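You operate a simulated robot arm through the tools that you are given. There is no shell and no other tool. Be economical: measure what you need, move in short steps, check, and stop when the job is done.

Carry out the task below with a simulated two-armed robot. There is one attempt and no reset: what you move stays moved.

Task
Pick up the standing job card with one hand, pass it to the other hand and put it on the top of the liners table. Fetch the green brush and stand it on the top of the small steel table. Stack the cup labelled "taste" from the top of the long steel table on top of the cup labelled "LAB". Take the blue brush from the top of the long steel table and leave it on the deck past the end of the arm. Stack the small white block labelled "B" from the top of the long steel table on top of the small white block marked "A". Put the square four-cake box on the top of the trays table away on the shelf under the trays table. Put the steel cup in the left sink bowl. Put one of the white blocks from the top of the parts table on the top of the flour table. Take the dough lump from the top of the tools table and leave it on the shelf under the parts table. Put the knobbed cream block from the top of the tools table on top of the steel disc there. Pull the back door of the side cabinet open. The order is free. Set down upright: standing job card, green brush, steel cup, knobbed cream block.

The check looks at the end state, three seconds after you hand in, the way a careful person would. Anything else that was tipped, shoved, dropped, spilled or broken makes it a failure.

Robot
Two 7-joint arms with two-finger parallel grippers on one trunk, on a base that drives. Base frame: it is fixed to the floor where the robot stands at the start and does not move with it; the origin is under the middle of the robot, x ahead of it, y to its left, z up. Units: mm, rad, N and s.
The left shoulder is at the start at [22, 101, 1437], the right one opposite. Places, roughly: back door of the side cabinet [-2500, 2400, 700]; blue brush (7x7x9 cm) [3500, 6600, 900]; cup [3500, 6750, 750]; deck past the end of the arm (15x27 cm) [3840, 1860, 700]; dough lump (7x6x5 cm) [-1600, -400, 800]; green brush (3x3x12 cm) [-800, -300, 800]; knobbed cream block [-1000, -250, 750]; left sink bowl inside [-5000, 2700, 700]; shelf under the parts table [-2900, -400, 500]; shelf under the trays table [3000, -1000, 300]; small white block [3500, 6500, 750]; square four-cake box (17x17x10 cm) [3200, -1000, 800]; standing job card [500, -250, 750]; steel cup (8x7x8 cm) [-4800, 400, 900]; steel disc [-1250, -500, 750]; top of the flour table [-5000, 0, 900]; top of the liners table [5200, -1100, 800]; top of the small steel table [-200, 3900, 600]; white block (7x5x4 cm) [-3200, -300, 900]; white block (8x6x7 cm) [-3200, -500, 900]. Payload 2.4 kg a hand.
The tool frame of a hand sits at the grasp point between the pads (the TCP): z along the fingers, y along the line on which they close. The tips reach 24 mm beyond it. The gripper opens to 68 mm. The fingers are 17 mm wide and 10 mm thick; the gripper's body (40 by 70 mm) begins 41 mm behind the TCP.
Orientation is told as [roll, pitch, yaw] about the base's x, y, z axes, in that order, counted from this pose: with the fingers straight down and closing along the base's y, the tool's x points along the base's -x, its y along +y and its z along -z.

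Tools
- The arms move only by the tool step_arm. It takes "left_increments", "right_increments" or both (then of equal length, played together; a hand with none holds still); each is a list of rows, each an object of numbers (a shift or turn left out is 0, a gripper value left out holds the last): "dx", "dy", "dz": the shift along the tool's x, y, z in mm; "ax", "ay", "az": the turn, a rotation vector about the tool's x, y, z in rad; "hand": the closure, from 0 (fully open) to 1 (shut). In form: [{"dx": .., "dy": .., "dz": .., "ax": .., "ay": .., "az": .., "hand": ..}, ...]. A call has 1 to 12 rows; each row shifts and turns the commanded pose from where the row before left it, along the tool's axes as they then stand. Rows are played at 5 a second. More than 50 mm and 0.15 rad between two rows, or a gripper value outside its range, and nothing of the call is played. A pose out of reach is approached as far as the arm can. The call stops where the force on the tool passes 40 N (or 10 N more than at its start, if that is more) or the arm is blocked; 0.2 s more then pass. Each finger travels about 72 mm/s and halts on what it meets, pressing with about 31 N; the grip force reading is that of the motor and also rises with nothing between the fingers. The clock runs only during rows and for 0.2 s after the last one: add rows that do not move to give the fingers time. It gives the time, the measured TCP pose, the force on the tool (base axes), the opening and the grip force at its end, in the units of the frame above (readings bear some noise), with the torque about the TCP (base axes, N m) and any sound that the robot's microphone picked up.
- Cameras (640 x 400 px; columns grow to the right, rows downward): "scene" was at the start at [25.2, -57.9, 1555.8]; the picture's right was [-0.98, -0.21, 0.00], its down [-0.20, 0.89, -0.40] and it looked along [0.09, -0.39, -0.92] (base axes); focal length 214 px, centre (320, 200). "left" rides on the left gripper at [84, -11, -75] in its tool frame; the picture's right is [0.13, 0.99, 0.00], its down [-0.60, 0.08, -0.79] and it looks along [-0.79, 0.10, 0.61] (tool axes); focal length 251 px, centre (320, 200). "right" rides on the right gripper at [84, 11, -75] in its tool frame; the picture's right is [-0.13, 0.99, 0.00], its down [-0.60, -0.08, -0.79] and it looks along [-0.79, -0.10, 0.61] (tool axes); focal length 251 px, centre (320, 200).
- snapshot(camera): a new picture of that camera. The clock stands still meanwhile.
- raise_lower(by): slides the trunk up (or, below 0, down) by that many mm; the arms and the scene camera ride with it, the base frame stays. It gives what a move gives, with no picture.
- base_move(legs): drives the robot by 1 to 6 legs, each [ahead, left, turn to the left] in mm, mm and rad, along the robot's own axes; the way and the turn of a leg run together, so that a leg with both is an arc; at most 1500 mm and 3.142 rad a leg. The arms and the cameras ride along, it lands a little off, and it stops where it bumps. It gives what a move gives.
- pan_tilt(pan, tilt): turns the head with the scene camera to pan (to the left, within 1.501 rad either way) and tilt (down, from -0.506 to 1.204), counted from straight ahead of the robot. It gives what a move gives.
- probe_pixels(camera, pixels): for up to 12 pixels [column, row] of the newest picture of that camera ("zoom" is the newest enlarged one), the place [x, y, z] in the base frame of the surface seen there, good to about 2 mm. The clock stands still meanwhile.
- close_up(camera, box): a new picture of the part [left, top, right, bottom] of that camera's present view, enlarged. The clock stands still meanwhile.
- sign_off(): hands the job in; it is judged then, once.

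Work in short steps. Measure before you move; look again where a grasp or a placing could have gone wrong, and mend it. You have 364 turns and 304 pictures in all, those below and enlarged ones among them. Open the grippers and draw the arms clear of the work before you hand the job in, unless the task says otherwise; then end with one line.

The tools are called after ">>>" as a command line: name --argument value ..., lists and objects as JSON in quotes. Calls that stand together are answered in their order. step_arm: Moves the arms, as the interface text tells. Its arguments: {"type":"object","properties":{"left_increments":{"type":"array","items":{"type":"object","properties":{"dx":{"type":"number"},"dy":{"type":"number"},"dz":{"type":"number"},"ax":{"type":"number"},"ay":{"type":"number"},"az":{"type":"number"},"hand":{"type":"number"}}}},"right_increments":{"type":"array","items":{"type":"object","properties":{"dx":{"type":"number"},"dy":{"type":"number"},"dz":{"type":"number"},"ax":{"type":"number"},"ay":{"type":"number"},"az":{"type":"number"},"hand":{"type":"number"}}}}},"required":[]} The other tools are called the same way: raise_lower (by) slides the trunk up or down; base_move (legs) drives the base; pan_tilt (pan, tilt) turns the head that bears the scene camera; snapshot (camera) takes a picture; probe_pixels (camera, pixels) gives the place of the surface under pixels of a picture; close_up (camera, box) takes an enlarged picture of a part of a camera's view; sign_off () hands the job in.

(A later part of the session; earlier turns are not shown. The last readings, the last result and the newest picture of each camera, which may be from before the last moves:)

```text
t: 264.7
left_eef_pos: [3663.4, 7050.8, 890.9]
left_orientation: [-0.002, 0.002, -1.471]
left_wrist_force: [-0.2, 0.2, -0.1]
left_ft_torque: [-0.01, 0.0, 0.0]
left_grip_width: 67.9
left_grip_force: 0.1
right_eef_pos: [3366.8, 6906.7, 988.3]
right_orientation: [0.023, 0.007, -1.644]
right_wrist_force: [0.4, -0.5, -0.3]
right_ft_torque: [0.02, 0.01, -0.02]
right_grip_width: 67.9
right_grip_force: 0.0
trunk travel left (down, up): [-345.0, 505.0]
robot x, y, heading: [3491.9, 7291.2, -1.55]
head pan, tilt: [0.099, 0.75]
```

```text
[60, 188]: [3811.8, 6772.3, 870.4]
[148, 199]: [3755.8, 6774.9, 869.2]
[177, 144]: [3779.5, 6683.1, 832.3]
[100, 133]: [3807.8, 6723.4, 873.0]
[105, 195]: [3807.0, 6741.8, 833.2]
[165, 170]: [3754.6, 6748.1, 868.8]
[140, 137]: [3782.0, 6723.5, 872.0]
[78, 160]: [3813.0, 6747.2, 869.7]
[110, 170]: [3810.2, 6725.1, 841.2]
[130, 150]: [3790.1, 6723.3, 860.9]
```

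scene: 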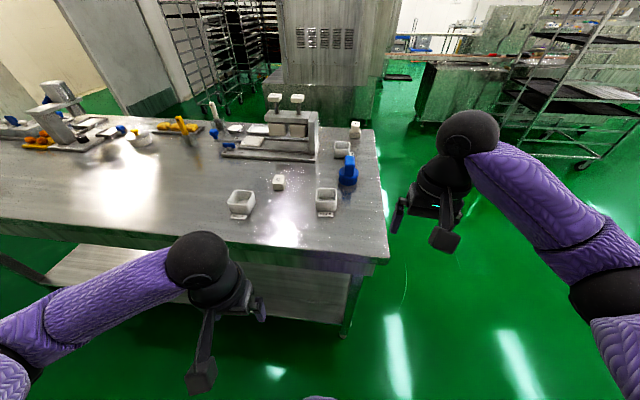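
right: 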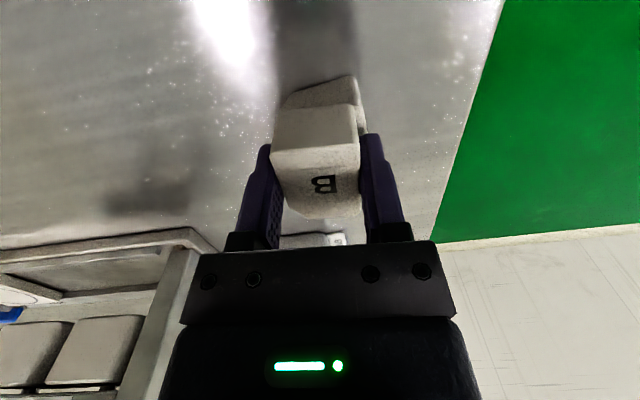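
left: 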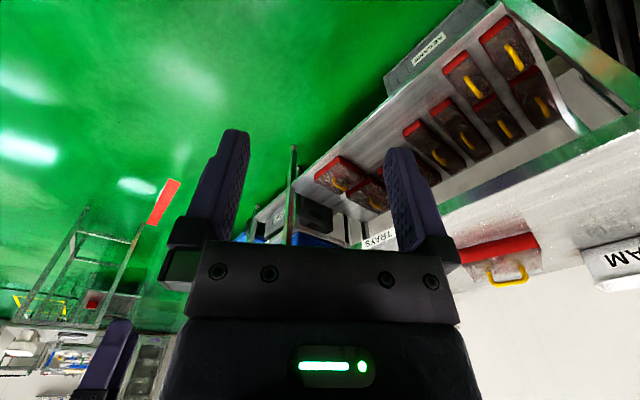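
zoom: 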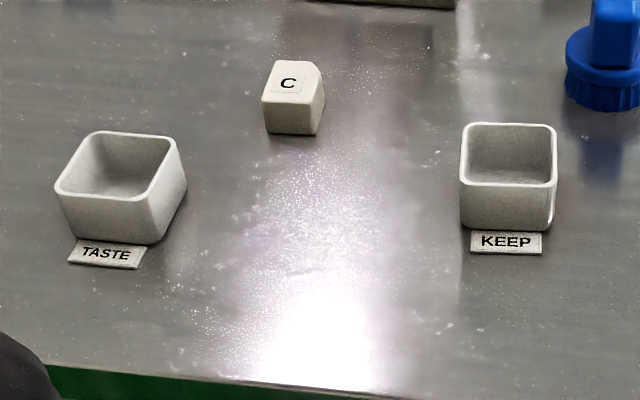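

TASTE cup: x 3754–3813, y 6722–6781, top 873. I raise the left hand, align its yaw, and bring the base in.

>>> step_arm --left_increments '[{"dz": -40, "az": 0.146}, {"dz": -20}]'

>>> base_move --legs '[[100, 114, 0]]'

```text
t: 265.3
left_eef_pos: [3665.3, 7049.5, 951.7]
left_orientation: [-0.002, 0.004, -1.62]
left_wrist_force: [-0.4, -0.1, -0.1]
left_ft_torque: [0.01, 0.03, 0.0]
left_grip_width: 68.1
left_grip_force: 0.1
right_eef_pos: [3365.7, 6905.3, 987.9]
right_orientation: [0.023, 0.006, -1.643]
right_wrist_force: [-0.5, 0.3, 0.5]
right_ft_torque: [0.01, 0.03, 0.0]
right_grip_width: 67.8
right_grip_force: 0.1
trunk travel left (down, up): [-345.0, 505.0]
robot x, y, heading: [3496.4, 7292.0, -1.546]
head pan, tilt: [0.099, 0.75]
```

```text
t: 266.7
left_eef_pos: [3783.0, 6952.7, 949.9]
left_orientation: [-0.003, 0.002, -1.618]
left_wrist_force: [0.3, 0.4, 0.1]
left_ft_torque: [-0.02, -0.01, 0.01]
left_grip_width: 68.0
left_grip_force: 0.1
right_eef_pos: [3483.6, 6808.2, 988.0]
right_orientation: [0.021, 0.007, -1.644]
right_wrist_force: [0.3, 0.2, 0.2]
right_ft_torque: [0.03, 0.01, -0.01]
right_grip_width: 67.8
right_grip_force: 0.0
trunk travel left (down, up): [-345.0, 505.0]
robot x, y, heading: [3613.7, 7191.8, -1.547]
head pan, tilt: [0.099, 0.75]
```

>>> step_arm --left_increments '[{"dx": -45, "dy": 2.5}, {"dx": -45, "dy": 2.5}, {"dx": -45, "dy": 2.5}, {"dx": -45, "dy": 2.5}, {"dx": -22}, {"dz": 30}, {}]'

>>> close_up --camera "left" --box '[160, 0, 480, 260]'

```text
t: 268.3
left_eef_pos: [3784.3, 6748.6, 918.2]
left_orientation: [-0.001, 0.003, -1.619]
left_wrist_force: [0.7, 0.1, -0.2]
left_ft_torque: [0.01, 0.01, -0.01]
left_grip_width: 67.9
left_grip_force: 0.0
right_eef_pos: [3484.8, 6808.6, 988.4]
right_orientation: [0.023, 0.007, -1.645]
right_wrist_force: [0.5, -0.3, 0.5]
right_ft_torque: [0.02, -0.01, -0.01]
right_grip_width: 67.9
right_grip_force: 0.0
trunk travel left (down, up): [-345.0, 505.0]
robot x, y, heading: [3612.7, 7191.6, -1.549]
head pan, tilt: [0.099, 0.75]
```

```text
1.54 times, centred on (320, 130) of left
```

zoom: 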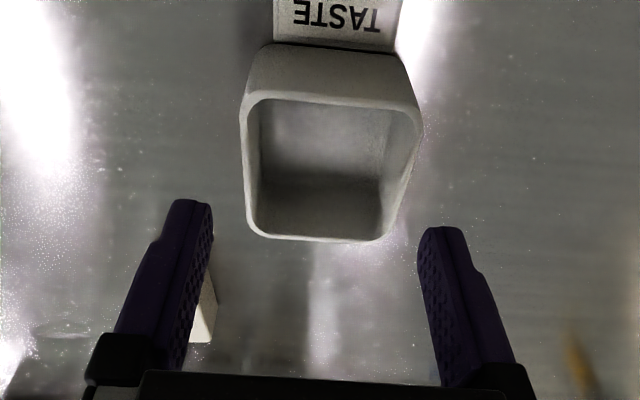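

>>> probe_pixels --camera "zoom" --pixels '[[247, 130], [247, 200], [415, 140], [400, 190], [300, 95], [320, 239], [262, 60], [395, 65]]'

```text
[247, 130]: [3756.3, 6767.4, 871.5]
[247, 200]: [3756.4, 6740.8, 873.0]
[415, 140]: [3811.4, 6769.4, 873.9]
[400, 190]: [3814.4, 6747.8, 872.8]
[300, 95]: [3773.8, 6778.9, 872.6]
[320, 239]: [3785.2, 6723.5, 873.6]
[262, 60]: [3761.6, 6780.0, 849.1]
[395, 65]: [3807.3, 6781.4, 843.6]
```

Centre (3784.5,6751) matches. Descend to z≈868 and grip.

>>> step_arm --left_increments '[{"dz": 20}, {"dz": 20}, {"dz": 10}, {}, {"hand": 1}, {}, {}]'

>>> step_arm --left_increments '[{"dz": -30}, {"dz": -30}, {}]'

>>> close_up --camera "left" --box '[160, 0, 480, 260]'

```text
t: 269.9
left_eef_pos: [3783.6, 6750.2, 869.1]
left_orientation: [-0.002, 0.004, -1.618]
left_wrist_force: [0.1, -0.6, 0.5]
left_ft_torque: [-0.03, 0.03, 0.02]
left_grip_width: 59.4
left_grip_force: 31.0
right_eef_pos: [3485.0, 6807.9, 988.4]
right_orientation: [0.023, 0.004, -1.645]
right_wrist_force: [0.6, -0.2, -0.3]
right_ft_torque: [-0.02, -0.03, 0.0]
right_grip_width: 68.1
right_grip_force: 0.0
trunk travel left (down, up): [-345.0, 505.0]
robot x, y, heading: [3612.8, 7191.2, -1.549]
head pan, tilt: [0.099, 0.75]
```

```text
t: 270.7
left_eef_pos: [3781.1, 6749.7, 929.7]
left_orientation: [-0.003, 0.003, -1.617]
left_wrist_force: [-0.4, -0.1, 0.0]
left_ft_torque: [-0.01, -0.04, 0.02]
left_grip_width: 59.4
left_grip_force: 30.9
right_eef_pos: [3483.8, 6808.1, 989.0]
right_orientation: [0.023, 0.006, -1.644]
right_wrist_force: [-0.4, -0.3, 0.7]
right_ft_torque: [0.02, 0.03, -0.02]
right_grip_width: 67.9
right_grip_force: 0.1
trunk travel left (down, up): [-345.0, 505.0]
robot x, y, heading: [3612.3, 7190.6, -1.549]
head pan, tilt: [0.099, 0.75]
```

```text
1.54 times, centred on (320, 130) of left
```

zoom: 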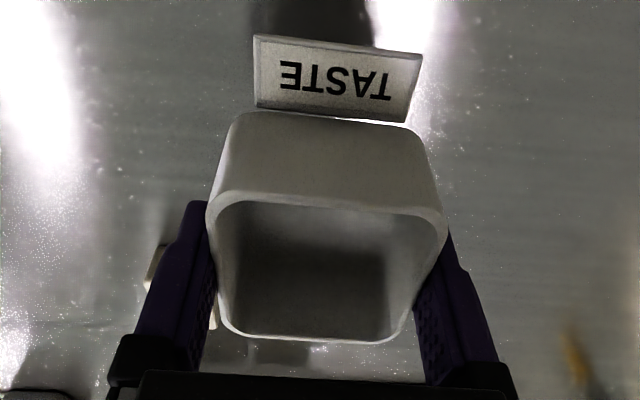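

The cup with its tag is held. I back off, go around to the west end, facing east.

>>> step_arm --left_increments '[{"dz": -30}, {"dz": -30}]'

>>> base_move --legs '[[-250, 0, 0], [0, -1050, 0], [0, 0, 1.55], [0, -1150, 0]]'

>>> snapshot --camera "scene"

```text
t: 271.3
left_eef_pos: [3781.9, 6749.6, 988.7]
left_orientation: [-0.001, 0.004, -1.618]
left_wrist_force: [0.4, 0.5, -1.0]
left_ft_torque: [-0.02, -0.02, 0.01]
left_grip_width: 59.5
left_grip_force: 31.4
right_eef_pos: [3482.7, 6807.5, 988.2]
right_orientation: [0.024, 0.008, -1.644]
right_wrist_force: [0.2, 0.1, 0.3]
right_ft_torque: [0.02, 0.0, -0.01]
right_grip_width: 68.2
right_grip_force: 0.1
trunk travel left (down, up): [-345.0, 505.0]
robot x, y, heading: [3613.6, 7190.2, -1.545]
head pan, tilt: [0.099, 0.75]
```

```text
t: 287.5
left_eef_pos: [3001.1, 6394.0, 988.5]
left_orientation: [0.0, 0.003, -0.068]
left_wrist_force: [0.2, -0.1, -0.2]
left_ft_torque: [0.02, -0.03, -0.02]
left_grip_width: 59.1
left_grip_force: 31.2
right_eef_pos: [2935.4, 6097.4, 988.5]
right_orientation: [0.026, 0.007, -0.096]
right_wrist_force: [-0.3, 0.1, 0.5]
right_ft_torque: [0.01, 0.01, 0.01]
right_grip_width: 68.0
right_grip_force: 0.1
trunk travel left (down, up): [-345.0, 505.0]
robot x, y, heading: [2555.1, 6236.3, -0.004]
head pan, tilt: [0.099, 0.75]
```

```text
221 pictures are left
```

scene: 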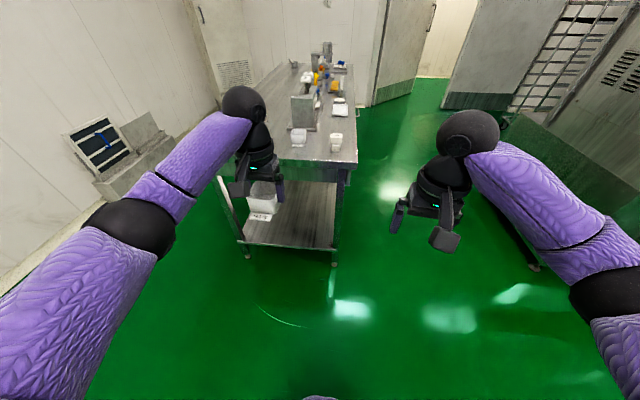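

I approach with 34 mm left shift, stopping 110 mm short, then measure the LAB cup.

>>> base_move --legs '[[404, 34, 0]]'

>>> snapshot --camera "scene"

>>> close_up --camera "left" --box '[160, 0, 480, 260]'

```text
t: 290.0
left_eef_pos: [3394.8, 6426.3, 988.7]
left_orientation: [-0.002, 0.004, -0.069]
left_wrist_force: [0.4, -0.4, -0.6]
left_ft_torque: [0.01, -0.01, 0.02]
left_grip_width: 59.1
left_grip_force: 31.1
right_eef_pos: [3330.7, 6131.0, 989.2]
right_orientation: [0.022, 0.008, -0.096]
right_wrist_force: [0.0, -0.4, -0.6]
right_ft_torque: [0.01, -0.02, 0.01]
right_grip_width: 68.0
right_grip_force: 0.1
trunk travel left (down, up): [-345.0, 505.0]
robot x, y, heading: [2949.1, 6268.0, -0.002]
head pan, tilt: [0.099, 0.75]
```

```text
220 pictures are left
```

scene: 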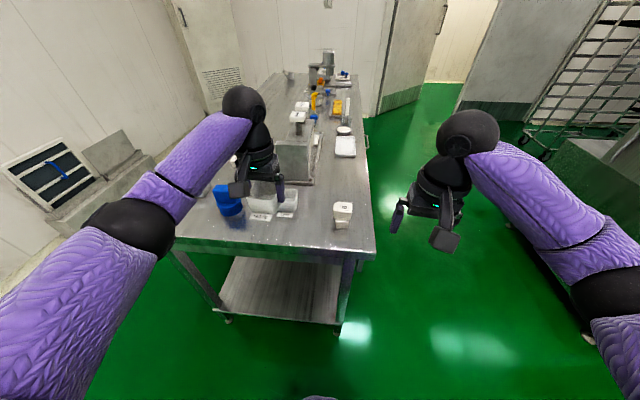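

```text
1.54 times, centred on (320, 130) of left
```

zoom: 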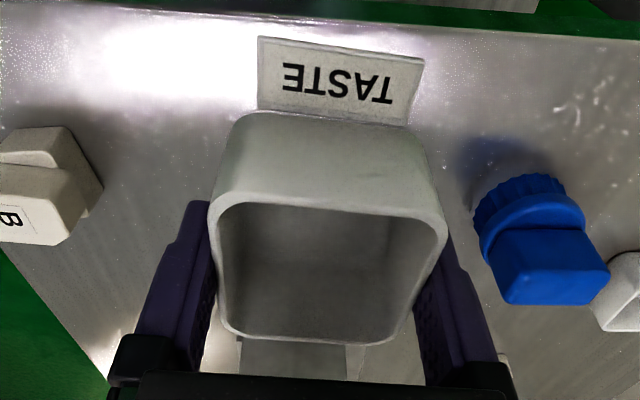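

>>> close_up --camera "scene" --box '[235, 165, 315, 225]'

>>> close_up --camera "right" --box '[320, 0, 640, 200]'

```text
6.67 times, centred on (275, 195) of scene
```

zoom: 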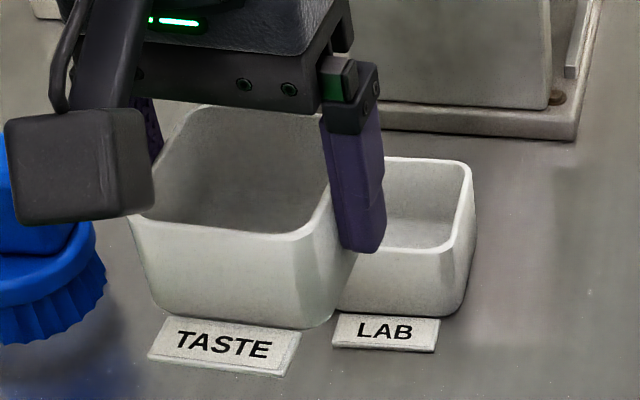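

```text
2.00 times, centred on (480, 100) of right
```

zoom: 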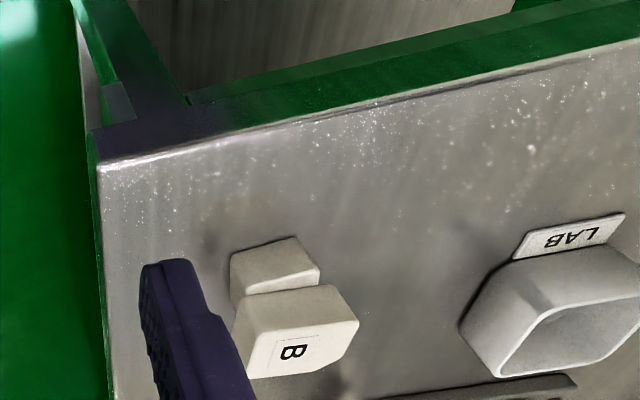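

>>> probe_pixels --camera "zoom" --pixels '[[545, 322], [500, 371], [525, 344], [580, 313], [620, 303], [550, 371], [590, 365], [480, 330], [470, 300], [560, 262]]'

```text
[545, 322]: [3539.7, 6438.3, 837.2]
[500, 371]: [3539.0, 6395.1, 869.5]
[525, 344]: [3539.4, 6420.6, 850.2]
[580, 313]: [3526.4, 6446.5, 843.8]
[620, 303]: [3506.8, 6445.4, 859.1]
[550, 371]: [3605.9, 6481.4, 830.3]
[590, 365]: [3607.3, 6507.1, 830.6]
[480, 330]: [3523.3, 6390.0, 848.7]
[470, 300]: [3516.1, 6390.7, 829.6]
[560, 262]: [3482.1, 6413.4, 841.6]
```

>>> close_up --camera "scene" --box '[265, 180, 305, 215]'

>>> probe_pixels --camera "zoom" --pixels '[[300, 200], [400, 200], [410, 60], [385, 130], [330, 205], [400, 260], [330, 280], [420, 200], [300, 50], [350, 45]]'

```text
11.43 times, centred on (285, 198) of scene
```

zoom: 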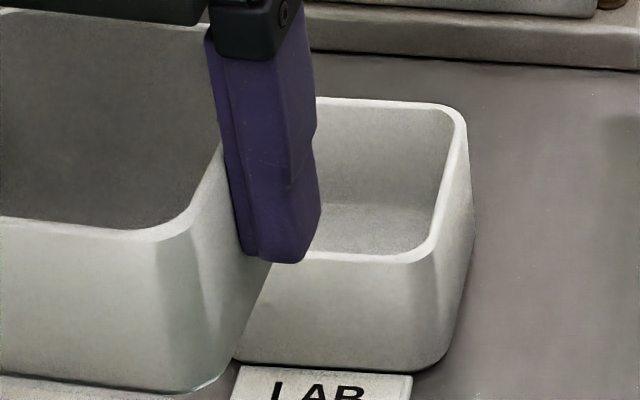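

```text
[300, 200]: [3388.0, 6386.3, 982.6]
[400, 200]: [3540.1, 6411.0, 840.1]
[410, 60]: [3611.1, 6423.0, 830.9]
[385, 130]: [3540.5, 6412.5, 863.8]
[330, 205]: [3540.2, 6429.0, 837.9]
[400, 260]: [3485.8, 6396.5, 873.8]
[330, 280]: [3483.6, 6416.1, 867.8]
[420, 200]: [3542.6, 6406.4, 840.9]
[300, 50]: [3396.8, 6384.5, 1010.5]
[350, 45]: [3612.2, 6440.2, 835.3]
```

LAB cup centre ≈ (3513.5, 6420), rim 873.5. I yaw the held cup by ~0.5 rad (rests robustly across the rim) and drive in.

>>> step_arm --left_increments '[{"az": -0.13}, {"az": -0.13}, {"az": -0.13}, {"az": -0.13}]'

>>> base_move --legs '[[118, -6, 0]]'

```text
t: 291.0
left_eef_pos: [3395.6, 6427.4, 988.8]
left_orientation: [0.001, 0.001, 0.453]
left_wrist_force: [-0.5, 0.0, -0.8]
left_ft_torque: [0.02, 0.02, -0.01]
left_grip_width: 59.0
left_grip_force: 30.4
right_eef_pos: [3329.6, 6130.7, 989.7]
right_orientation: [0.024, 0.006, -0.096]
right_wrist_force: [-0.1, 0.0, 0.2]
right_ft_torque: [0.01, 0.02, 0.03]
right_grip_width: 68.0
right_grip_force: 0.0
trunk travel left (down, up): [-345.0, 505.0]
robot x, y, heading: [2948.5, 6267.8, -0.004]
head pan, tilt: [0.099, 0.75]
```

```text
t: 292.2
left_eef_pos: [3513.9, 6421.6, 986.7]
left_orientation: [0.0, 0.004, 0.455]
left_wrist_force: [0.0, 0.1, -0.2]
left_ft_torque: [-0.03, 0.01, 0.03]
left_grip_width: 59.2
left_grip_force: 31.0
right_eef_pos: [3448.7, 6126.0, 988.4]
right_orientation: [0.024, 0.009, -0.095]
right_wrist_force: [1.1, 0.8, 0.4]
right_ft_torque: [0.01, 0.02, 0.03]
right_grip_width: 67.8
right_grip_force: 0.0
trunk travel left (down, up): [-345.0, 505.0]
robot x, y, heading: [3067.6, 6264.3, 0.006]
head pan, tilt: [0.099, 0.75]
```

Position is right (3514,6421.6). Lower 68 mm and check visually.

>>> step_arm --left_increments '[{"dz": 25}, {"dz": 25}, {"dz": 17, "dy": -1}, {}]'

>>> close_up --camera "scene" --box '[235, 175, 335, 255]'

>>> close_up --camera "left" --box '[160, 0, 480, 260]'

```text
t: 293.2
left_eef_pos: [3513.5, 6421.5, 920.2]
left_orientation: [0.0, 0.003, 0.452]
left_wrist_force: [-0.4, 0.1, -0.2]
left_ft_torque: [0.0, -0.01, -0.01]
left_grip_width: 58.8
left_grip_force: 31.2
right_eef_pos: [3448.5, 6124.7, 987.9]
right_orientation: [0.022, 0.007, -0.094]
right_wrist_force: [0.4, 0.1, -0.6]
right_ft_torque: [-0.02, 0.03, 0.0]
right_grip_width: 68.1
right_grip_force: 0.1
trunk travel left (down, up): [-345.0, 505.0]
robot x, y, heading: [3071.0, 6261.1, 0.005]
head pan, tilt: [0.099, 0.75]
```

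```text
5.00 times, centred on (285, 215) of scene
```

zoom: 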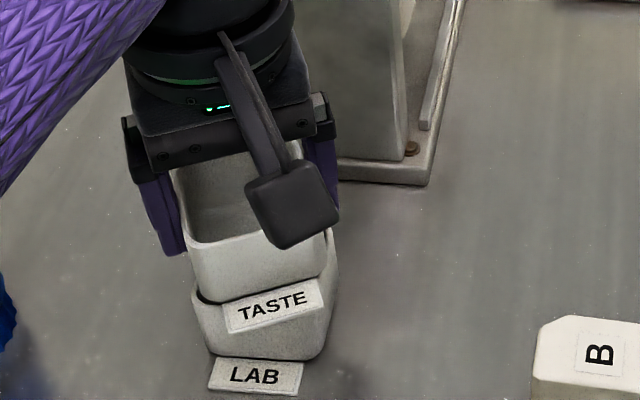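

```text
1.54 times, centred on (320, 130) of left
```

zoom: 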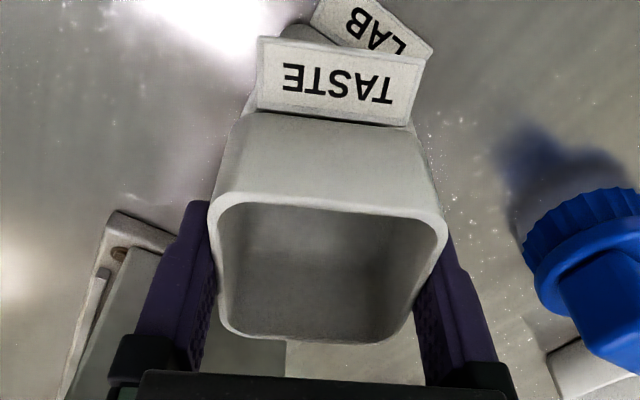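

Well over LAB. Lower to contact in small steps.

>>> step_arm --left_increments '[{"dz": 4}, {}, {"dz": 2}, {}, {"dz": 1}, {}]'

>>> step_arm --left_increments '[{"dz": 1}, {}, {"dz": 1}, {}]'

```text
t: 294.6
left_eef_pos: [3513.4, 6421.2, 913.1]
left_orientation: [0.0, 0.003, 0.453]
left_wrist_force: [0.8, 0.5, -0.8]
left_ft_torque: [0.03, 0.02, 0.0]
left_grip_width: 59.3
left_grip_force: 31.0
right_eef_pos: [3448.3, 6125.9, 989.3]
right_orientation: [0.023, 0.007, -0.094]
right_wrist_force: [0.2, -0.1, 0.0]
right_ft_torque: [0.01, -0.03, -0.01]
right_grip_width: 68.2
right_grip_force: 0.0
trunk travel left (down, up): [-345.0, 505.0]
robot x, y, heading: [3063.8, 6263.0, 0.008]
head pan, tilt: [0.099, 0.75]
```

```text
t: 295.6
left_eef_pos: [3514.1, 6421.7, 912.5]
left_orientation: [0.0, 0.003, 0.452]
left_wrist_force: [-0.4, 0.5, -0.7]
left_ft_torque: [0.02, 0.01, -0.01]
left_grip_width: 59.2
left_grip_force: 30.8
right_eef_pos: [3449.5, 6125.6, 988.3]
right_orientation: [0.024, 0.007, -0.096]
right_wrist_force: [-0.5, -0.5, 0.1]
right_ft_torque: [0.0, -0.03, 0.0]
right_grip_width: 68.1
right_grip_force: 0.1
trunk travel left (down, up): [-345.0, 505.0]
robot x, y, heading: [3067.1, 6263.9, 0.005]
head pan, tilt: [0.099, 0.75]
```

>>> step_arm --left_increments '[{"dz": 1}, {}, {"dz": 0.8}, {}]'

>>> step_arm --left_increments '[{"dz": 0.8}, {}, {"dz": 0.8}, {}]'

```text
t: 296.6
left_eef_pos: [3513.6, 6420.5, 910.6]
left_orientation: [0.0, 0.002, 0.45]
left_wrist_force: [3.1, 0.7, 12.4]
left_ft_torque: [0.01, 0.08, -0.02]
left_grip_width: 59.2
left_grip_force: 30.9
right_eef_pos: [3448.8, 6125.6, 989.2]
right_orientation: [0.023, 0.007, -0.095]
right_wrist_force: [0.1, 0.1, 0.1]
right_ft_torque: [-0.01, -0.01, 0.0]
right_grip_width: 67.9
right_grip_force: 0.0
trunk travel left (down, up): [-345.0, 505.0]
robot x, y, heading: [3067.7, 6262.5, 0.004]
head pan, tilt: [0.099, 0.75]
```

```text
t: 297.6
left_eef_pos: [3512.3, 6421.5, 909.5]
left_orientation: [-0.002, 0.001, 0.453]
left_wrist_force: [5.6, 2.0, 28.2]
left_ft_torque: [0.02, -0.11, 0.01]
left_grip_width: 59.4
left_grip_force: 31.2
right_eef_pos: [3448.6, 6125.8, 990.1]
right_orientation: [0.023, 0.008, -0.094]
right_wrist_force: [0.7, -0.1, 0.0]
right_ft_torque: [-0.02, 0.0, 0.0]
right_grip_width: 68.0
right_grip_force: 0.1
trunk travel left (down, up): [-345.0, 505.0]
robot x, y, heading: [3069.5, 6265.6, 0.005]
head pan, tilt: [0.099, 0.75]
```

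Contact at z≈910.5. Ease, release, lift.

>>> step_arm --left_increments '[{"dz": -1.5}, {"hand": 0.1}, {"hand": 0}, {}, {"dz": -15}, {"dz": -20}, {"dz": -40}, {"dz": -30}]'

>>> close_up --camera "left" --box '[160, 0, 480, 260]'

>>> close_up --camera "scene" --box '[205, 155, 335, 255]'

```text
t: 299.4
left_eef_pos: [3516.3, 6421.2, 1015.3]
left_orientation: [-0.001, 0.007, 0.452]
left_wrist_force: [-0.2, -0.5, 0.9]
left_ft_torque: [0.04, 0.0, 0.03]
left_grip_width: 68.1
left_grip_force: 0.1
right_eef_pos: [3449.8, 6125.2, 988.3]
right_orientation: [0.025, 0.008, -0.094]
right_wrist_force: [0.3, -0.2, 0.2]
right_ft_torque: [0.01, 0.01, 0.03]
right_grip_width: 67.8
right_grip_force: 0.1
trunk travel left (down, up): [-345.0, 505.0]
robot x, y, heading: [3069.4, 6264.2, 0.002]
head pan, tilt: [0.099, 0.75]
```

```text
1.54 times, centred on (320, 130) of left
```

zoom: 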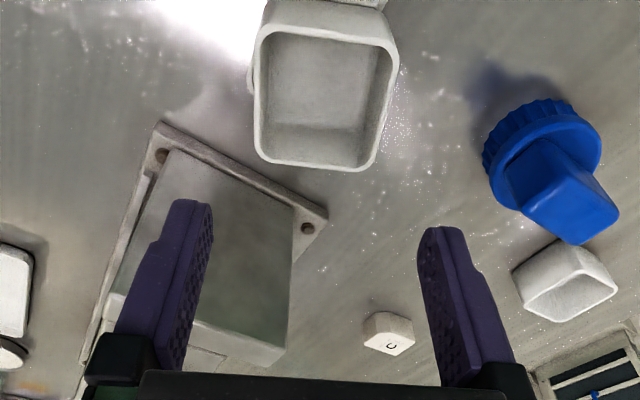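

```text
4.00 times, centred on (270, 205) of scene
```

zoom: 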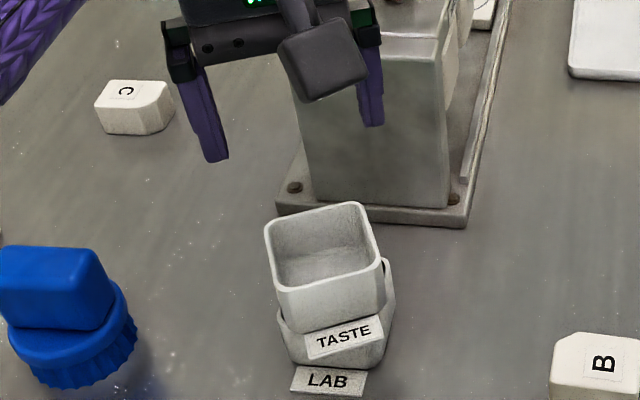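

Stacked nicely. Next the blue brush. I probe its handle from this view.

>>> probe_pixels --camera "zoom" --pixels '[[5, 255], [90, 252], [105, 285], [20, 270], [50, 300], [90, 310], [60, 340], [120, 300]]'

>>> base_move --legs '[[-41, 145, 0]]'

>>> step_arm --left_increments '[{"az": 0.15}, {"az": 0.15}, {"az": 0.15}]'

>>> close_up --camera "left" --box '[160, 0, 480, 260]'

```text
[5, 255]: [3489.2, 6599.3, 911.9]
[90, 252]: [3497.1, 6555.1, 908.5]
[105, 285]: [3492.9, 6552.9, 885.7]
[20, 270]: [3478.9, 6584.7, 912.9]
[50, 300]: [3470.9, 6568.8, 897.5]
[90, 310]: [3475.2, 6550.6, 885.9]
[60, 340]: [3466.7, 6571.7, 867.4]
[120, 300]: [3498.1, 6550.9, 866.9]
```

```text
t: 300.8
left_eef_pos: [3473.5, 6565.7, 1014.3]
left_orientation: [0.001, 0.004, 0.452]
left_wrist_force: [1.0, 0.9, 0.3]
left_ft_torque: [0.01, 0.01, -0.01]
left_grip_width: 67.9
left_grip_force: 0.1
right_eef_pos: [3407.6, 6269.6, 988.4]
right_orientation: [0.023, 0.008, -0.094]
right_wrist_force: [0.2, -0.2, 0.5]
right_ft_torque: [-0.01, -0.02, -0.01]
right_grip_width: 68.1
right_grip_force: 0.1
trunk travel left (down, up): [-345.0, 505.0]
robot x, y, heading: [3025.6, 6411.4, -0.003]
head pan, tilt: [0.099, 0.75]
```

```text
t: 301.6
left_eef_pos: [3474.2, 6565.5, 1015.0]
left_orientation: [-0.002, 0.002, -0.001]
left_wrist_force: [0.5, -0.7, 0.4]
left_ft_torque: [0.02, 0.03, -0.01]
left_grip_width: 68.2
left_grip_force: 0.0
right_eef_pos: [3406.7, 6269.6, 988.8]
right_orientation: [0.023, 0.007, -0.096]
right_wrist_force: [0.4, -0.2, -0.8]
right_ft_torque: [0.0, 0.01, -0.03]
right_grip_width: 68.2
right_grip_force: 0.1
trunk travel left (down, up): [-345.0, 505.0]
robot x, y, heading: [3026.7, 6407.3, 0.003]
head pan, tilt: [0.099, 0.75]
```

```text
1.54 times, centred on (320, 130) of left
```

zoom: 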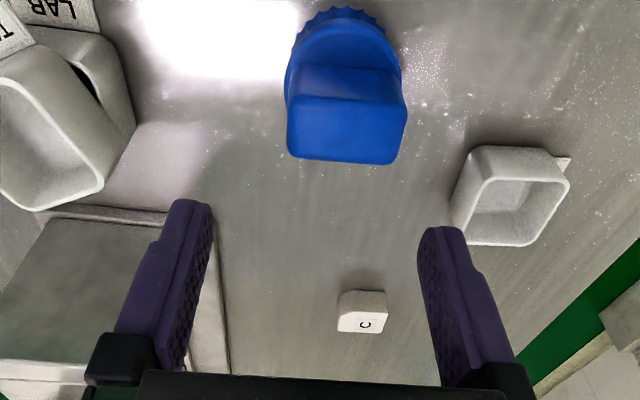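

>>> probe_pixels --camera "zoom" --pixels '[[295, 105], [400, 108], [390, 155], [297, 150], [345, 130], [345, 75], [300, 60], [395, 70]]'

```text
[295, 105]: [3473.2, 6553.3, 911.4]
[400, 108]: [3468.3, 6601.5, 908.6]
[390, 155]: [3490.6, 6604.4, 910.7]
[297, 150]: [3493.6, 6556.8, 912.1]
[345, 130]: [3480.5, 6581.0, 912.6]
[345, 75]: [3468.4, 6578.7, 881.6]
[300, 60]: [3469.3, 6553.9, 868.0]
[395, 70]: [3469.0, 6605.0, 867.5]
```

Handle centre (3482,6578), 54 mm across y. I align and descend to z≈896, then grip.

>>> step_arm --left_increments '[{"dx": -8, "dy": 12.5}, {"dz": 40}, {"dz": 40}, {"dz": 38}, {"hand": 1}, {}, {}, {}]'

>>> step_arm --left_increments '[{"dz": -40}, {"dz": -40}, {"dz": -40}]'

>>> snapshot --camera "left"

```text
t: 303.4
left_eef_pos: [3480.5, 6578.2, 896.3]
left_orientation: [-0.003, 0.005, 0.001]
left_wrist_force: [3.3, 1.0, 6.0]
left_ft_torque: [0.11, -0.17, 0.05]
left_grip_width: 58.0
left_grip_force: 31.1
right_eef_pos: [3406.0, 6270.4, 988.1]
right_orientation: [0.022, 0.007, -0.093]
right_wrist_force: [-1.1, -0.2, 0.0]
right_ft_torque: [0.01, -0.01, 0.0]
right_grip_width: 68.1
right_grip_force: 0.0
trunk travel left (down, up): [-345.0, 505.0]
robot x, y, heading: [3024.8, 6406.3, -0.001]
head pan, tilt: [0.099, 0.75]
```

```text
t: 304.2
left_eef_pos: [3481.2, 6578.0, 1018.5]
left_orientation: [0.0, 0.004, 0.003]
left_wrist_force: [0.0, -0.5, -1.1]
left_ft_torque: [0.0, 0.0, 0.0]
left_grip_width: 58.0
left_grip_force: 31.2
right_eef_pos: [3406.8, 6270.0, 987.7]
right_orientation: [0.023, 0.007, -0.095]
right_wrist_force: [-0.6, -1.1, -0.2]
right_ft_torque: [-0.02, 0.01, 0.02]
right_grip_width: 68.1
right_grip_force: 0.1
trunk travel left (down, up): [-345.0, 505.0]
robot x, y, heading: [3023.3, 6406.9, 0.005]
head pan, tilt: [0.099, 0.75]
```

```text
210 pictures are left
```

left: 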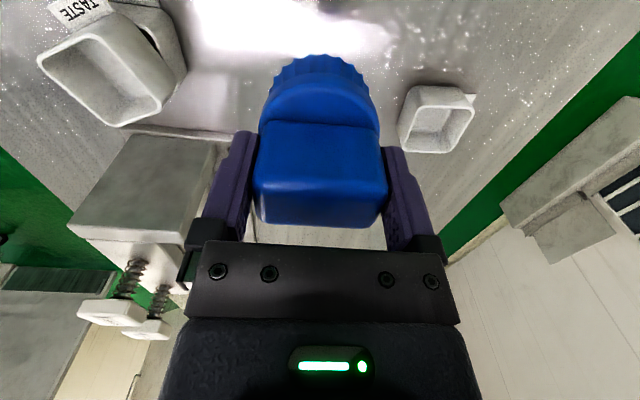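

Brush held. I leave via the corridor: west off the table, south, east, then face south.

>>> base_move --legs '[[-250, 0, 0], [0, -950, 0], [1500, 0, 0], [510, 0, 0], [0, 0, -1.57]]'

>>> pan_tilt --pan 0 --tilt 0.5

>>> snapshot --camera "scene"

```text
t: 324.1
left_eef_pos: [4972.6, 4984.7, 1017.3]
left_orientation: [-0.002, 0.004, -1.598]
left_wrist_force: [-0.1, -0.8, -0.7]
left_ft_torque: [-0.01, -0.01, -0.01]
left_grip_width: 58.0
left_grip_force: 30.7
right_eef_pos: [4667.2, 5066.5, 988.8]
right_orientation: [0.024, 0.007, -1.694]
right_wrist_force: [0.6, -0.2, -0.3]
right_ft_torque: [-0.04, 0.0, -0.02]
right_grip_width: 67.8
right_grip_force: 0.0
trunk travel left (down, up): [-345.0, 505.0]
robot x, y, heading: [4818.0, 5442.0, -1.597]
head pan, tilt: [0.099, 0.75]
```

```text
t: 324.9
left_eef_pos: [4973.4, 4983.3, 1015.7]
left_orientation: [0.0, 0.006, -1.596]
left_wrist_force: [-0.1, -0.5, -0.7]
left_ft_torque: [0.04, 0.04, -0.03]
left_grip_width: 57.6
left_grip_force: 30.5
right_eef_pos: [4668.0, 5066.2, 989.6]
right_orientation: [0.023, 0.007, -1.692]
right_wrist_force: [-0.7, -0.2, -0.3]
right_ft_torque: [0.01, 0.0, 0.02]
right_grip_width: 67.9
right_grip_force: 0.0
trunk travel left (down, up): [-345.0, 505.0]
robot x, y, heading: [4819.3, 5440.9, -1.595]
head pan, tilt: [0.0, 0.499]
```

```text
209 pictures are left
```

scene: 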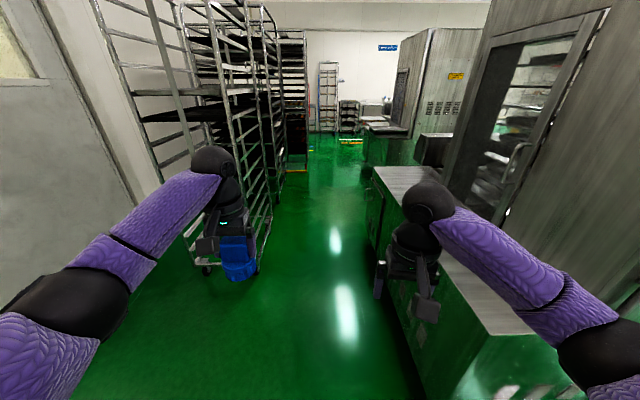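

Corridor ahead; shift right 80 mm for rack clearance, then drive south to y≈2100.

>>> base_move --legs '[[200, -80, 0.02], [1500, 0, 0], [1000, -80, 0]]'

>>> snapshot --camera "scene"

```text
t: 338.3
left_eef_pos: [4811.8, 2307.8, 1017.9]
left_orientation: [-0.001, 0.004, -1.576]
left_wrist_force: [0.2, -0.2, -0.9]
left_ft_torque: [0.02, 0.0, -0.01]
left_grip_width: 57.7
left_grip_force: 31.2
right_eef_pos: [4504.3, 2384.8, 989.4]
right_orientation: [0.022, 0.01, -1.672]
right_wrist_force: [-0.6, -0.8, 0.0]
right_ft_torque: [-0.01, 0.0, 0.0]
right_grip_width: 68.1
right_grip_force: 0.0
trunk travel left (down, up): [-345.0, 505.0]
robot x, y, heading: [4644.3, 2764.7, -1.576]
head pan, tilt: [0.0, 0.499]
```

```text
208 pictures are left
```

scene: 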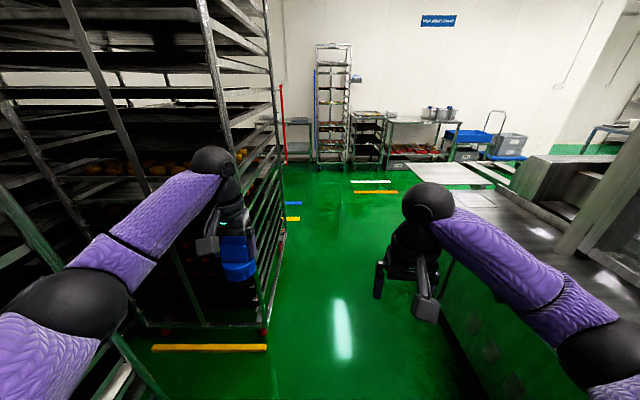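

The rack on the left is near; I probe clearances.

>>> probe_pixels --camera "scene" --pixels '[[265, 330], [270, 200], [235, 60], [145, 325], [440, 300], [500, 220], [460, 185], [560, 290]]'

```text
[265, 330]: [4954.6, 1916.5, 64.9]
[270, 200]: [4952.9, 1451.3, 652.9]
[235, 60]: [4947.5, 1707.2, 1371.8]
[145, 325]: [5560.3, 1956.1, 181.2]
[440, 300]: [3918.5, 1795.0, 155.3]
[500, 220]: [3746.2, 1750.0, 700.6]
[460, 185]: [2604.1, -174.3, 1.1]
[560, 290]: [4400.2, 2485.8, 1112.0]
```

I shift right, turn to face west here, then strafe south to the deck.

>>> base_move --legs '[[0, -100, 0], [0, 0, -1.566], [0, 780, 0]]'

>>> pan_tilt --pan 0.1 --tilt 0.7

>>> snapshot --camera "scene"

```text
t: 347.1
left_eef_pos: [4108.8, 1804.1, 1016.2]
left_orientation: [-0.003, 0.003, -3.117]
left_wrist_force: [0.6, -0.3, -0.9]
left_ft_torque: [-0.05, -0.02, -0.02]
left_grip_width: 57.6
left_grip_force: 30.6
right_eef_pos: [4174.5, 2113.5, 989.8]
right_orientation: [0.023, 0.007, 3.069]
right_wrist_force: [0.3, -0.1, 0.3]
right_ft_torque: [-0.01, -0.01, 0.0]
right_grip_width: 67.8
right_grip_force: 0.1
trunk travel left (down, up): [-345.0, 505.0]
robot x, y, heading: [4559.1, 1987.9, -3.114]
head pan, tilt: [0.0, 0.499]
```

```text
t: 347.8
left_eef_pos: [4107.1, 1804.3, 1016.3]
left_orientation: [-0.002, 0.005, -3.116]
left_wrist_force: [-0.9, 0.7, -1.8]
left_ft_torque: [0.05, -0.01, 0.03]
left_grip_width: 57.6
left_grip_force: 30.8
right_eef_pos: [4176.1, 2114.3, 988.8]
right_orientation: [0.022, 0.008, 3.071]
right_wrist_force: [0.1, 0.3, -0.4]
right_ft_torque: [-0.01, -0.02, 0.01]
right_grip_width: 68.2
right_grip_force: 0.0
trunk travel left (down, up): [-345.0, 505.0]
robot x, y, heading: [4563.3, 1986.2, -3.113]
head pan, tilt: [0.099, 0.7]
```

```text
207 pictures are left
```

scene: 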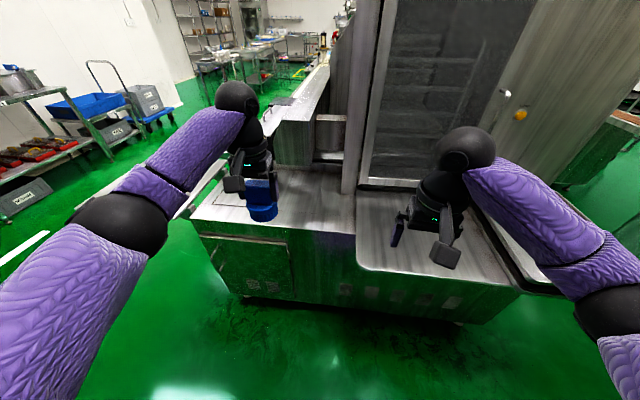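

>>> close_up --camera "scene" --box '[180, 120, 400, 270]'

>>> probe_pixels --camera "scene" --pixels '[[330, 210], [300, 225], [300, 200], [315, 185], [350, 228], [320, 232], [280, 215], [365, 250], [345, 195], [290, 145], [330, 238], [345, 215]]'

```text
2.67 times, centred on (290, 195) of scene
```

zoom: 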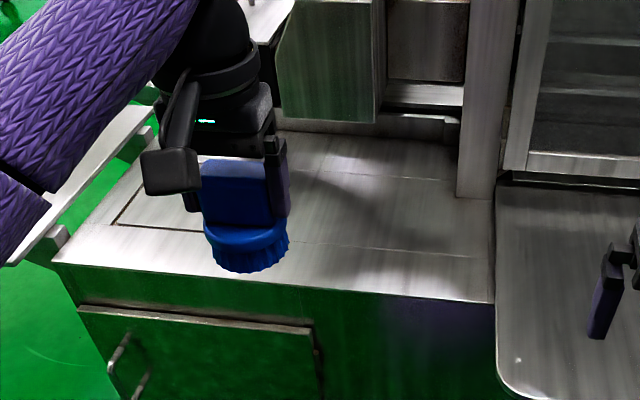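

```text
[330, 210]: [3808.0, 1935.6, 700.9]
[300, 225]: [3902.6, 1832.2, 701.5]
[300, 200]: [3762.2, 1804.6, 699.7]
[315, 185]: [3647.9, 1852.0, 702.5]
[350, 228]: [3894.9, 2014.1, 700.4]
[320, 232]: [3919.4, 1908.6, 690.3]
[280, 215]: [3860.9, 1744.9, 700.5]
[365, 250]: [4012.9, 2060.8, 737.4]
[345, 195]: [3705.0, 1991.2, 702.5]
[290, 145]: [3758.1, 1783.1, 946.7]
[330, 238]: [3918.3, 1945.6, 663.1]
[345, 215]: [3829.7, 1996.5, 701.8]
```

>>> probe_pixels --camera "scene" --pixels '[[400, 272], [420, 275], [480, 285], [510, 290], [470, 310], [520, 280], [365, 265], [440, 318]]'

```text
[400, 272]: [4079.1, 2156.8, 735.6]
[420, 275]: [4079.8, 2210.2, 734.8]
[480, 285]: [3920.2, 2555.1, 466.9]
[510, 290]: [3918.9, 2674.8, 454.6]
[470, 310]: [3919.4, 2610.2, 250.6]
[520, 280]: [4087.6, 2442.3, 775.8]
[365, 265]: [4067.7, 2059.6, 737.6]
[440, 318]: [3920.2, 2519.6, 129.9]
```

Tray edge juts to x≈4085 at y>2040, so I bring the robot to y≈1790 with the left hand in front of the chest; first tuck the right hand aside.

>>> step_arm --right_increments '[{"dx": 33, "dy": -30}, {"dx": 33, "dy": -30}, {"dx": 33, "dy": -30}, {"dx": 31, "dy": -30}, {}, {}]' --left_increments '[{"dy": -35}, {"dy": -35, "dx": 10}, {"dy": -35, "dx": 10}, {"dy": -35, "dx": 10}, {"dy": -35, "dx": 10}, {"dy": -33, "dx": 6}]'

>>> base_move --legs '[[0, 190, 0], [290, 0, 0]]'

>>> snapshot --camera "scene"

```text
t: 349.2
left_eef_pos: [4149.1, 2015.0, 1014.7]
left_orientation: [-0.001, 0.002, -3.115]
left_wrist_force: [0.2, -0.7, -0.7]
left_ft_torque: [0.02, 0.02, 0.01]
left_grip_width: 57.7
left_grip_force: 31.0
right_eef_pos: [4316.2, 2224.8, 986.1]
right_orientation: [0.026, 0.007, 3.072]
right_wrist_force: [0.6, -0.2, 0.3]
right_ft_torque: [0.0, 0.0, 0.0]
right_grip_width: 68.1
right_grip_force: 0.1
trunk travel left (down, up): [-345.0, 505.0]
robot x, y, heading: [4557.0, 1983.5, -3.117]
head pan, tilt: [0.099, 0.7]
```

```text
t: 352.3
left_eef_pos: [3864.6, 1819.9, 1015.3]
left_orientation: [-0.002, 0.003, -3.121]
left_wrist_force: [0.0, -0.3, -2.2]
left_ft_torque: [0.03, -0.02, -0.03]
left_grip_width: 57.8
left_grip_force: 31.1
right_eef_pos: [4034.6, 2029.3, 985.6]
right_orientation: [0.024, 0.007, 3.065]
right_wrist_force: [0.0, -0.1, 0.3]
right_ft_torque: [-0.04, -0.01, 0.02]
right_grip_width: 68.1
right_grip_force: 0.1
trunk travel left (down, up): [-345.0, 505.0]
robot x, y, heading: [4273.8, 1790.5, -3.117]
head pan, tilt: [0.099, 0.7]
```

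```text
205 pictures are left
```

scene: 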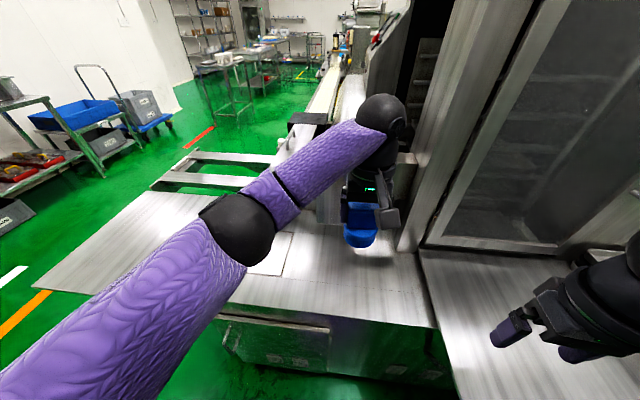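

Over the deck. I raise the right hand, lower the trunk 180 and finish the descent with the left arm.

>>> step_arm --right_increments '[{"dz": -40}, {"dz": -40}, {"dz": -40}]'

>>> raise_lower --by -180

>>> step_arm --left_increments '[{"dz": 30}, {"dz": 25}, {}]'

>>> close_up --camera "scene" --box '[260, 120, 460, 280]'

```text
t: 353.1
left_eef_pos: [3864.5, 1820.7, 1015.1]
left_orientation: [-0.002, 0.003, -3.122]
left_wrist_force: [0.0, 0.0, -2.9]
left_ft_torque: [-0.02, -0.04, -0.04]
left_grip_width: 57.9
left_grip_force: 31.6
right_eef_pos: [4033.3, 2033.6, 1104.4]
right_orientation: [0.02, 0.032, 3.065]
right_wrist_force: [0.1, -0.2, 4.0]
right_ft_torque: [0.01, 0.1, 0.0]
right_grip_width: 68.1
right_grip_force: 0.1
trunk travel left (down, up): [-345.0, 505.0]
robot x, y, heading: [4280.6, 1789.2, -3.118]
head pan, tilt: [0.099, 0.7]
```

```text
t: 355.1
left_eef_pos: [3865.5, 1820.4, 835.1]
left_orientation: [0.0, 0.003, -3.122]
left_wrist_force: [0.0, 0.7, -1.6]
left_ft_torque: [0.05, -0.02, 0.01]
left_grip_width: 57.5
left_grip_force: 31.4
right_eef_pos: [4033.1, 2031.6, 926.6]
right_orientation: [0.023, 0.008, 3.066]
right_wrist_force: [0.3, 0.1, 0.1]
right_ft_torque: [0.0, 0.01, -0.04]
right_grip_width: 67.9
right_grip_force: 0.1
trunk travel left (down, up): [-165.0, 685.0]
robot x, y, heading: [4276.7, 1788.4, -3.122]
head pan, tilt: [0.099, 0.7]
```

```text
t: 355.9
left_eef_pos: [3866.3, 1819.9, 778.4]
left_orientation: [0.0, 0.004, -3.122]
left_wrist_force: [0.1, 0.0, -0.8]
left_ft_torque: [-0.03, -0.03, -0.01]
left_grip_width: 57.7
left_grip_force: 31.5
right_eef_pos: [4034.5, 2031.7, 926.0]
right_orientation: [0.023, 0.007, 3.064]
right_wrist_force: [-0.1, -0.4, -1.5]
right_ft_torque: [0.01, 0.05, 0.0]
right_grip_width: 68.1
right_grip_force: 0.0
trunk travel left (down, up): [-165.0, 685.0]
robot x, y, heading: [4273.3, 1787.5, -3.12]
head pan, tilt: [0.099, 0.7]
```

```text
2.50 times, centred on (360, 200) of scene
```

zoom: 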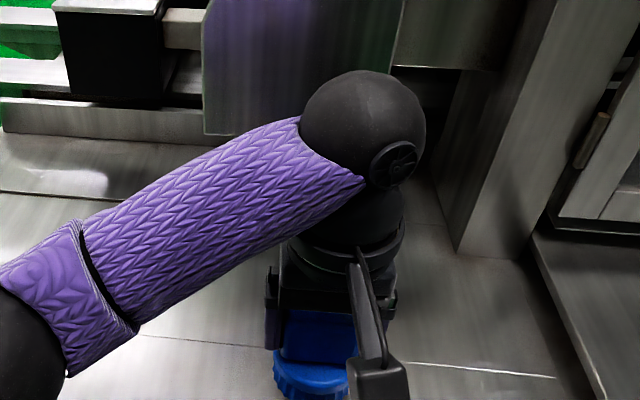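

Lower to contact.

>>> step_arm --left_increments '[{"dz": 8}, {}, {"dz": 2.5}, {}, {"dz": 1.5}, {}]'

>>> step_arm --left_increments '[{"dz": 1}, {}, {"dz": 1}, {}]'

```text
t: 357.3
left_eef_pos: [3867.3, 1820.2, 767.8]
left_orientation: [-0.002, 0.004, -3.121]
left_wrist_force: [1.2, -0.3, -1.9]
left_ft_torque: [0.01, -0.01, -0.02]
left_grip_width: 57.9
left_grip_force: 31.6
right_eef_pos: [4034.2, 2032.6, 925.1]
right_orientation: [0.026, 0.006, 3.065]
right_wrist_force: [0.0, -0.3, -0.1]
right_ft_torque: [0.01, 0.0, 0.02]
right_grip_width: 68.1
right_grip_force: 0.1
trunk travel left (down, up): [-165.0, 685.0]
robot x, y, heading: [4273.8, 1787.4, -3.12]
head pan, tilt: [0.099, 0.7]
```

```text
t: 358.3
left_eef_pos: [3866.9, 1820.3, 767.3]
left_orientation: [-0.003, 0.0, -3.12]
left_wrist_force: [-7.0, -0.4, 24.1]
left_ft_torque: [-0.16, -0.02, -0.01]
left_grip_width: 57.5
left_grip_force: 31.2
right_eef_pos: [4033.6, 2032.5, 927.4]
right_orientation: [0.022, 0.006, 3.065]
right_wrist_force: [-0.3, 0.0, -0.1]
right_ft_torque: [-0.04, 0.03, -0.01]
right_grip_width: 67.9
right_grip_force: 0.1
trunk travel left (down, up): [-165.0, 685.0]
robot x, y, heading: [4275.1, 1786.4, -3.118]
head pan, tilt: [0.099, 0.7]
```

Contact. Ease, release, lift straight up, then look.

>>> step_arm --left_increments '[{"dz": -1}, {"hand": 0.1}, {"hand": 0}, {}, {"dz": -20}, {"dz": -40}, {"dz": -40}, {"dz": -40}]'

>>> raise_lower --by 150

>>> base_move --legs '[[-280, 0, 0]]'

>>> close_up --camera "scene" --box '[200, 100, 440, 280]'

```text
t: 360.1
left_eef_pos: [3865.8, 1821.4, 906.9]
left_orientation: [-0.003, 0.003, -3.12]
left_wrist_force: [0.5, 0.2, -0.1]
left_ft_torque: [0.02, 0.04, 0.0]
left_grip_width: 68.1
left_grip_force: 0.0
right_eef_pos: [4033.2, 2033.6, 926.1]
right_orientation: [0.024, 0.008, 3.065]
right_wrist_force: [-0.4, -0.1, 0.5]
right_ft_torque: [-0.02, -0.02, -0.03]
right_grip_width: 68.3
right_grip_force: 0.0
trunk travel left (down, up): [-165.0, 685.0]
robot x, y, heading: [4277.5, 1791.3, -3.124]
head pan, tilt: [0.099, 0.7]
```

```text
t: 361.9
left_eef_pos: [3865.5, 1820.3, 1055.9]
left_orientation: [-0.002, 0.004, -3.121]
left_wrist_force: [-0.6, -0.9, 0.3]
left_ft_torque: [0.02, -0.01, -0.01]
left_grip_width: 67.7
left_grip_force: 0.0
right_eef_pos: [4034.0, 2032.8, 1076.8]
right_orientation: [0.025, 0.007, 3.065]
right_wrist_force: [-0.1, 0.2, 0.9]
right_ft_torque: [0.02, -0.01, -0.02]
right_grip_width: 67.8
right_grip_force: 0.1
trunk travel left (down, up): [-315.0, 535.0]
robot x, y, heading: [4276.6, 1785.4, -3.122]
head pan, tilt: [0.099, 0.7]
```

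```text
t: 363.8
left_eef_pos: [4145.7, 1826.6, 1057.2]
left_orientation: [-0.001, 0.003, -3.121]
left_wrist_force: [0.1, 0.5, 0.5]
left_ft_torque: [-0.02, -0.02, -0.01]
left_grip_width: 68.1
left_grip_force: 0.1
right_eef_pos: [4313.5, 2037.6, 1076.7]
right_orientation: [0.025, 0.008, 3.065]
right_wrist_force: [0.0, 0.3, -0.1]
right_ft_torque: [0.03, 0.01, 0.0]
right_grip_width: 68.0
right_grip_force: 0.1
trunk travel left (down, up): [-315.0, 535.0]
robot x, y, heading: [4558.9, 1793.7, -3.117]
head pan, tilt: [0.099, 0.7]
```

```text
2.22 times, centred on (320, 190) of scene
```

zoom: 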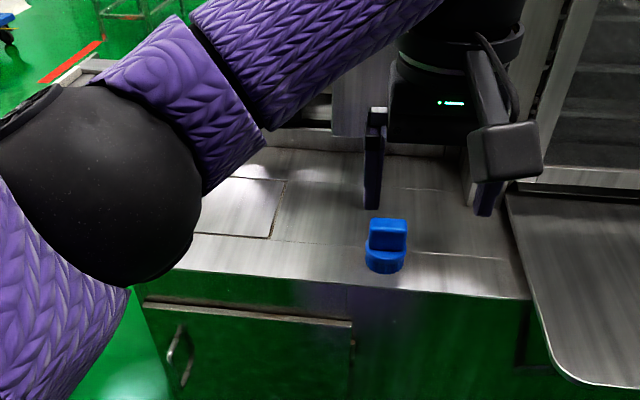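

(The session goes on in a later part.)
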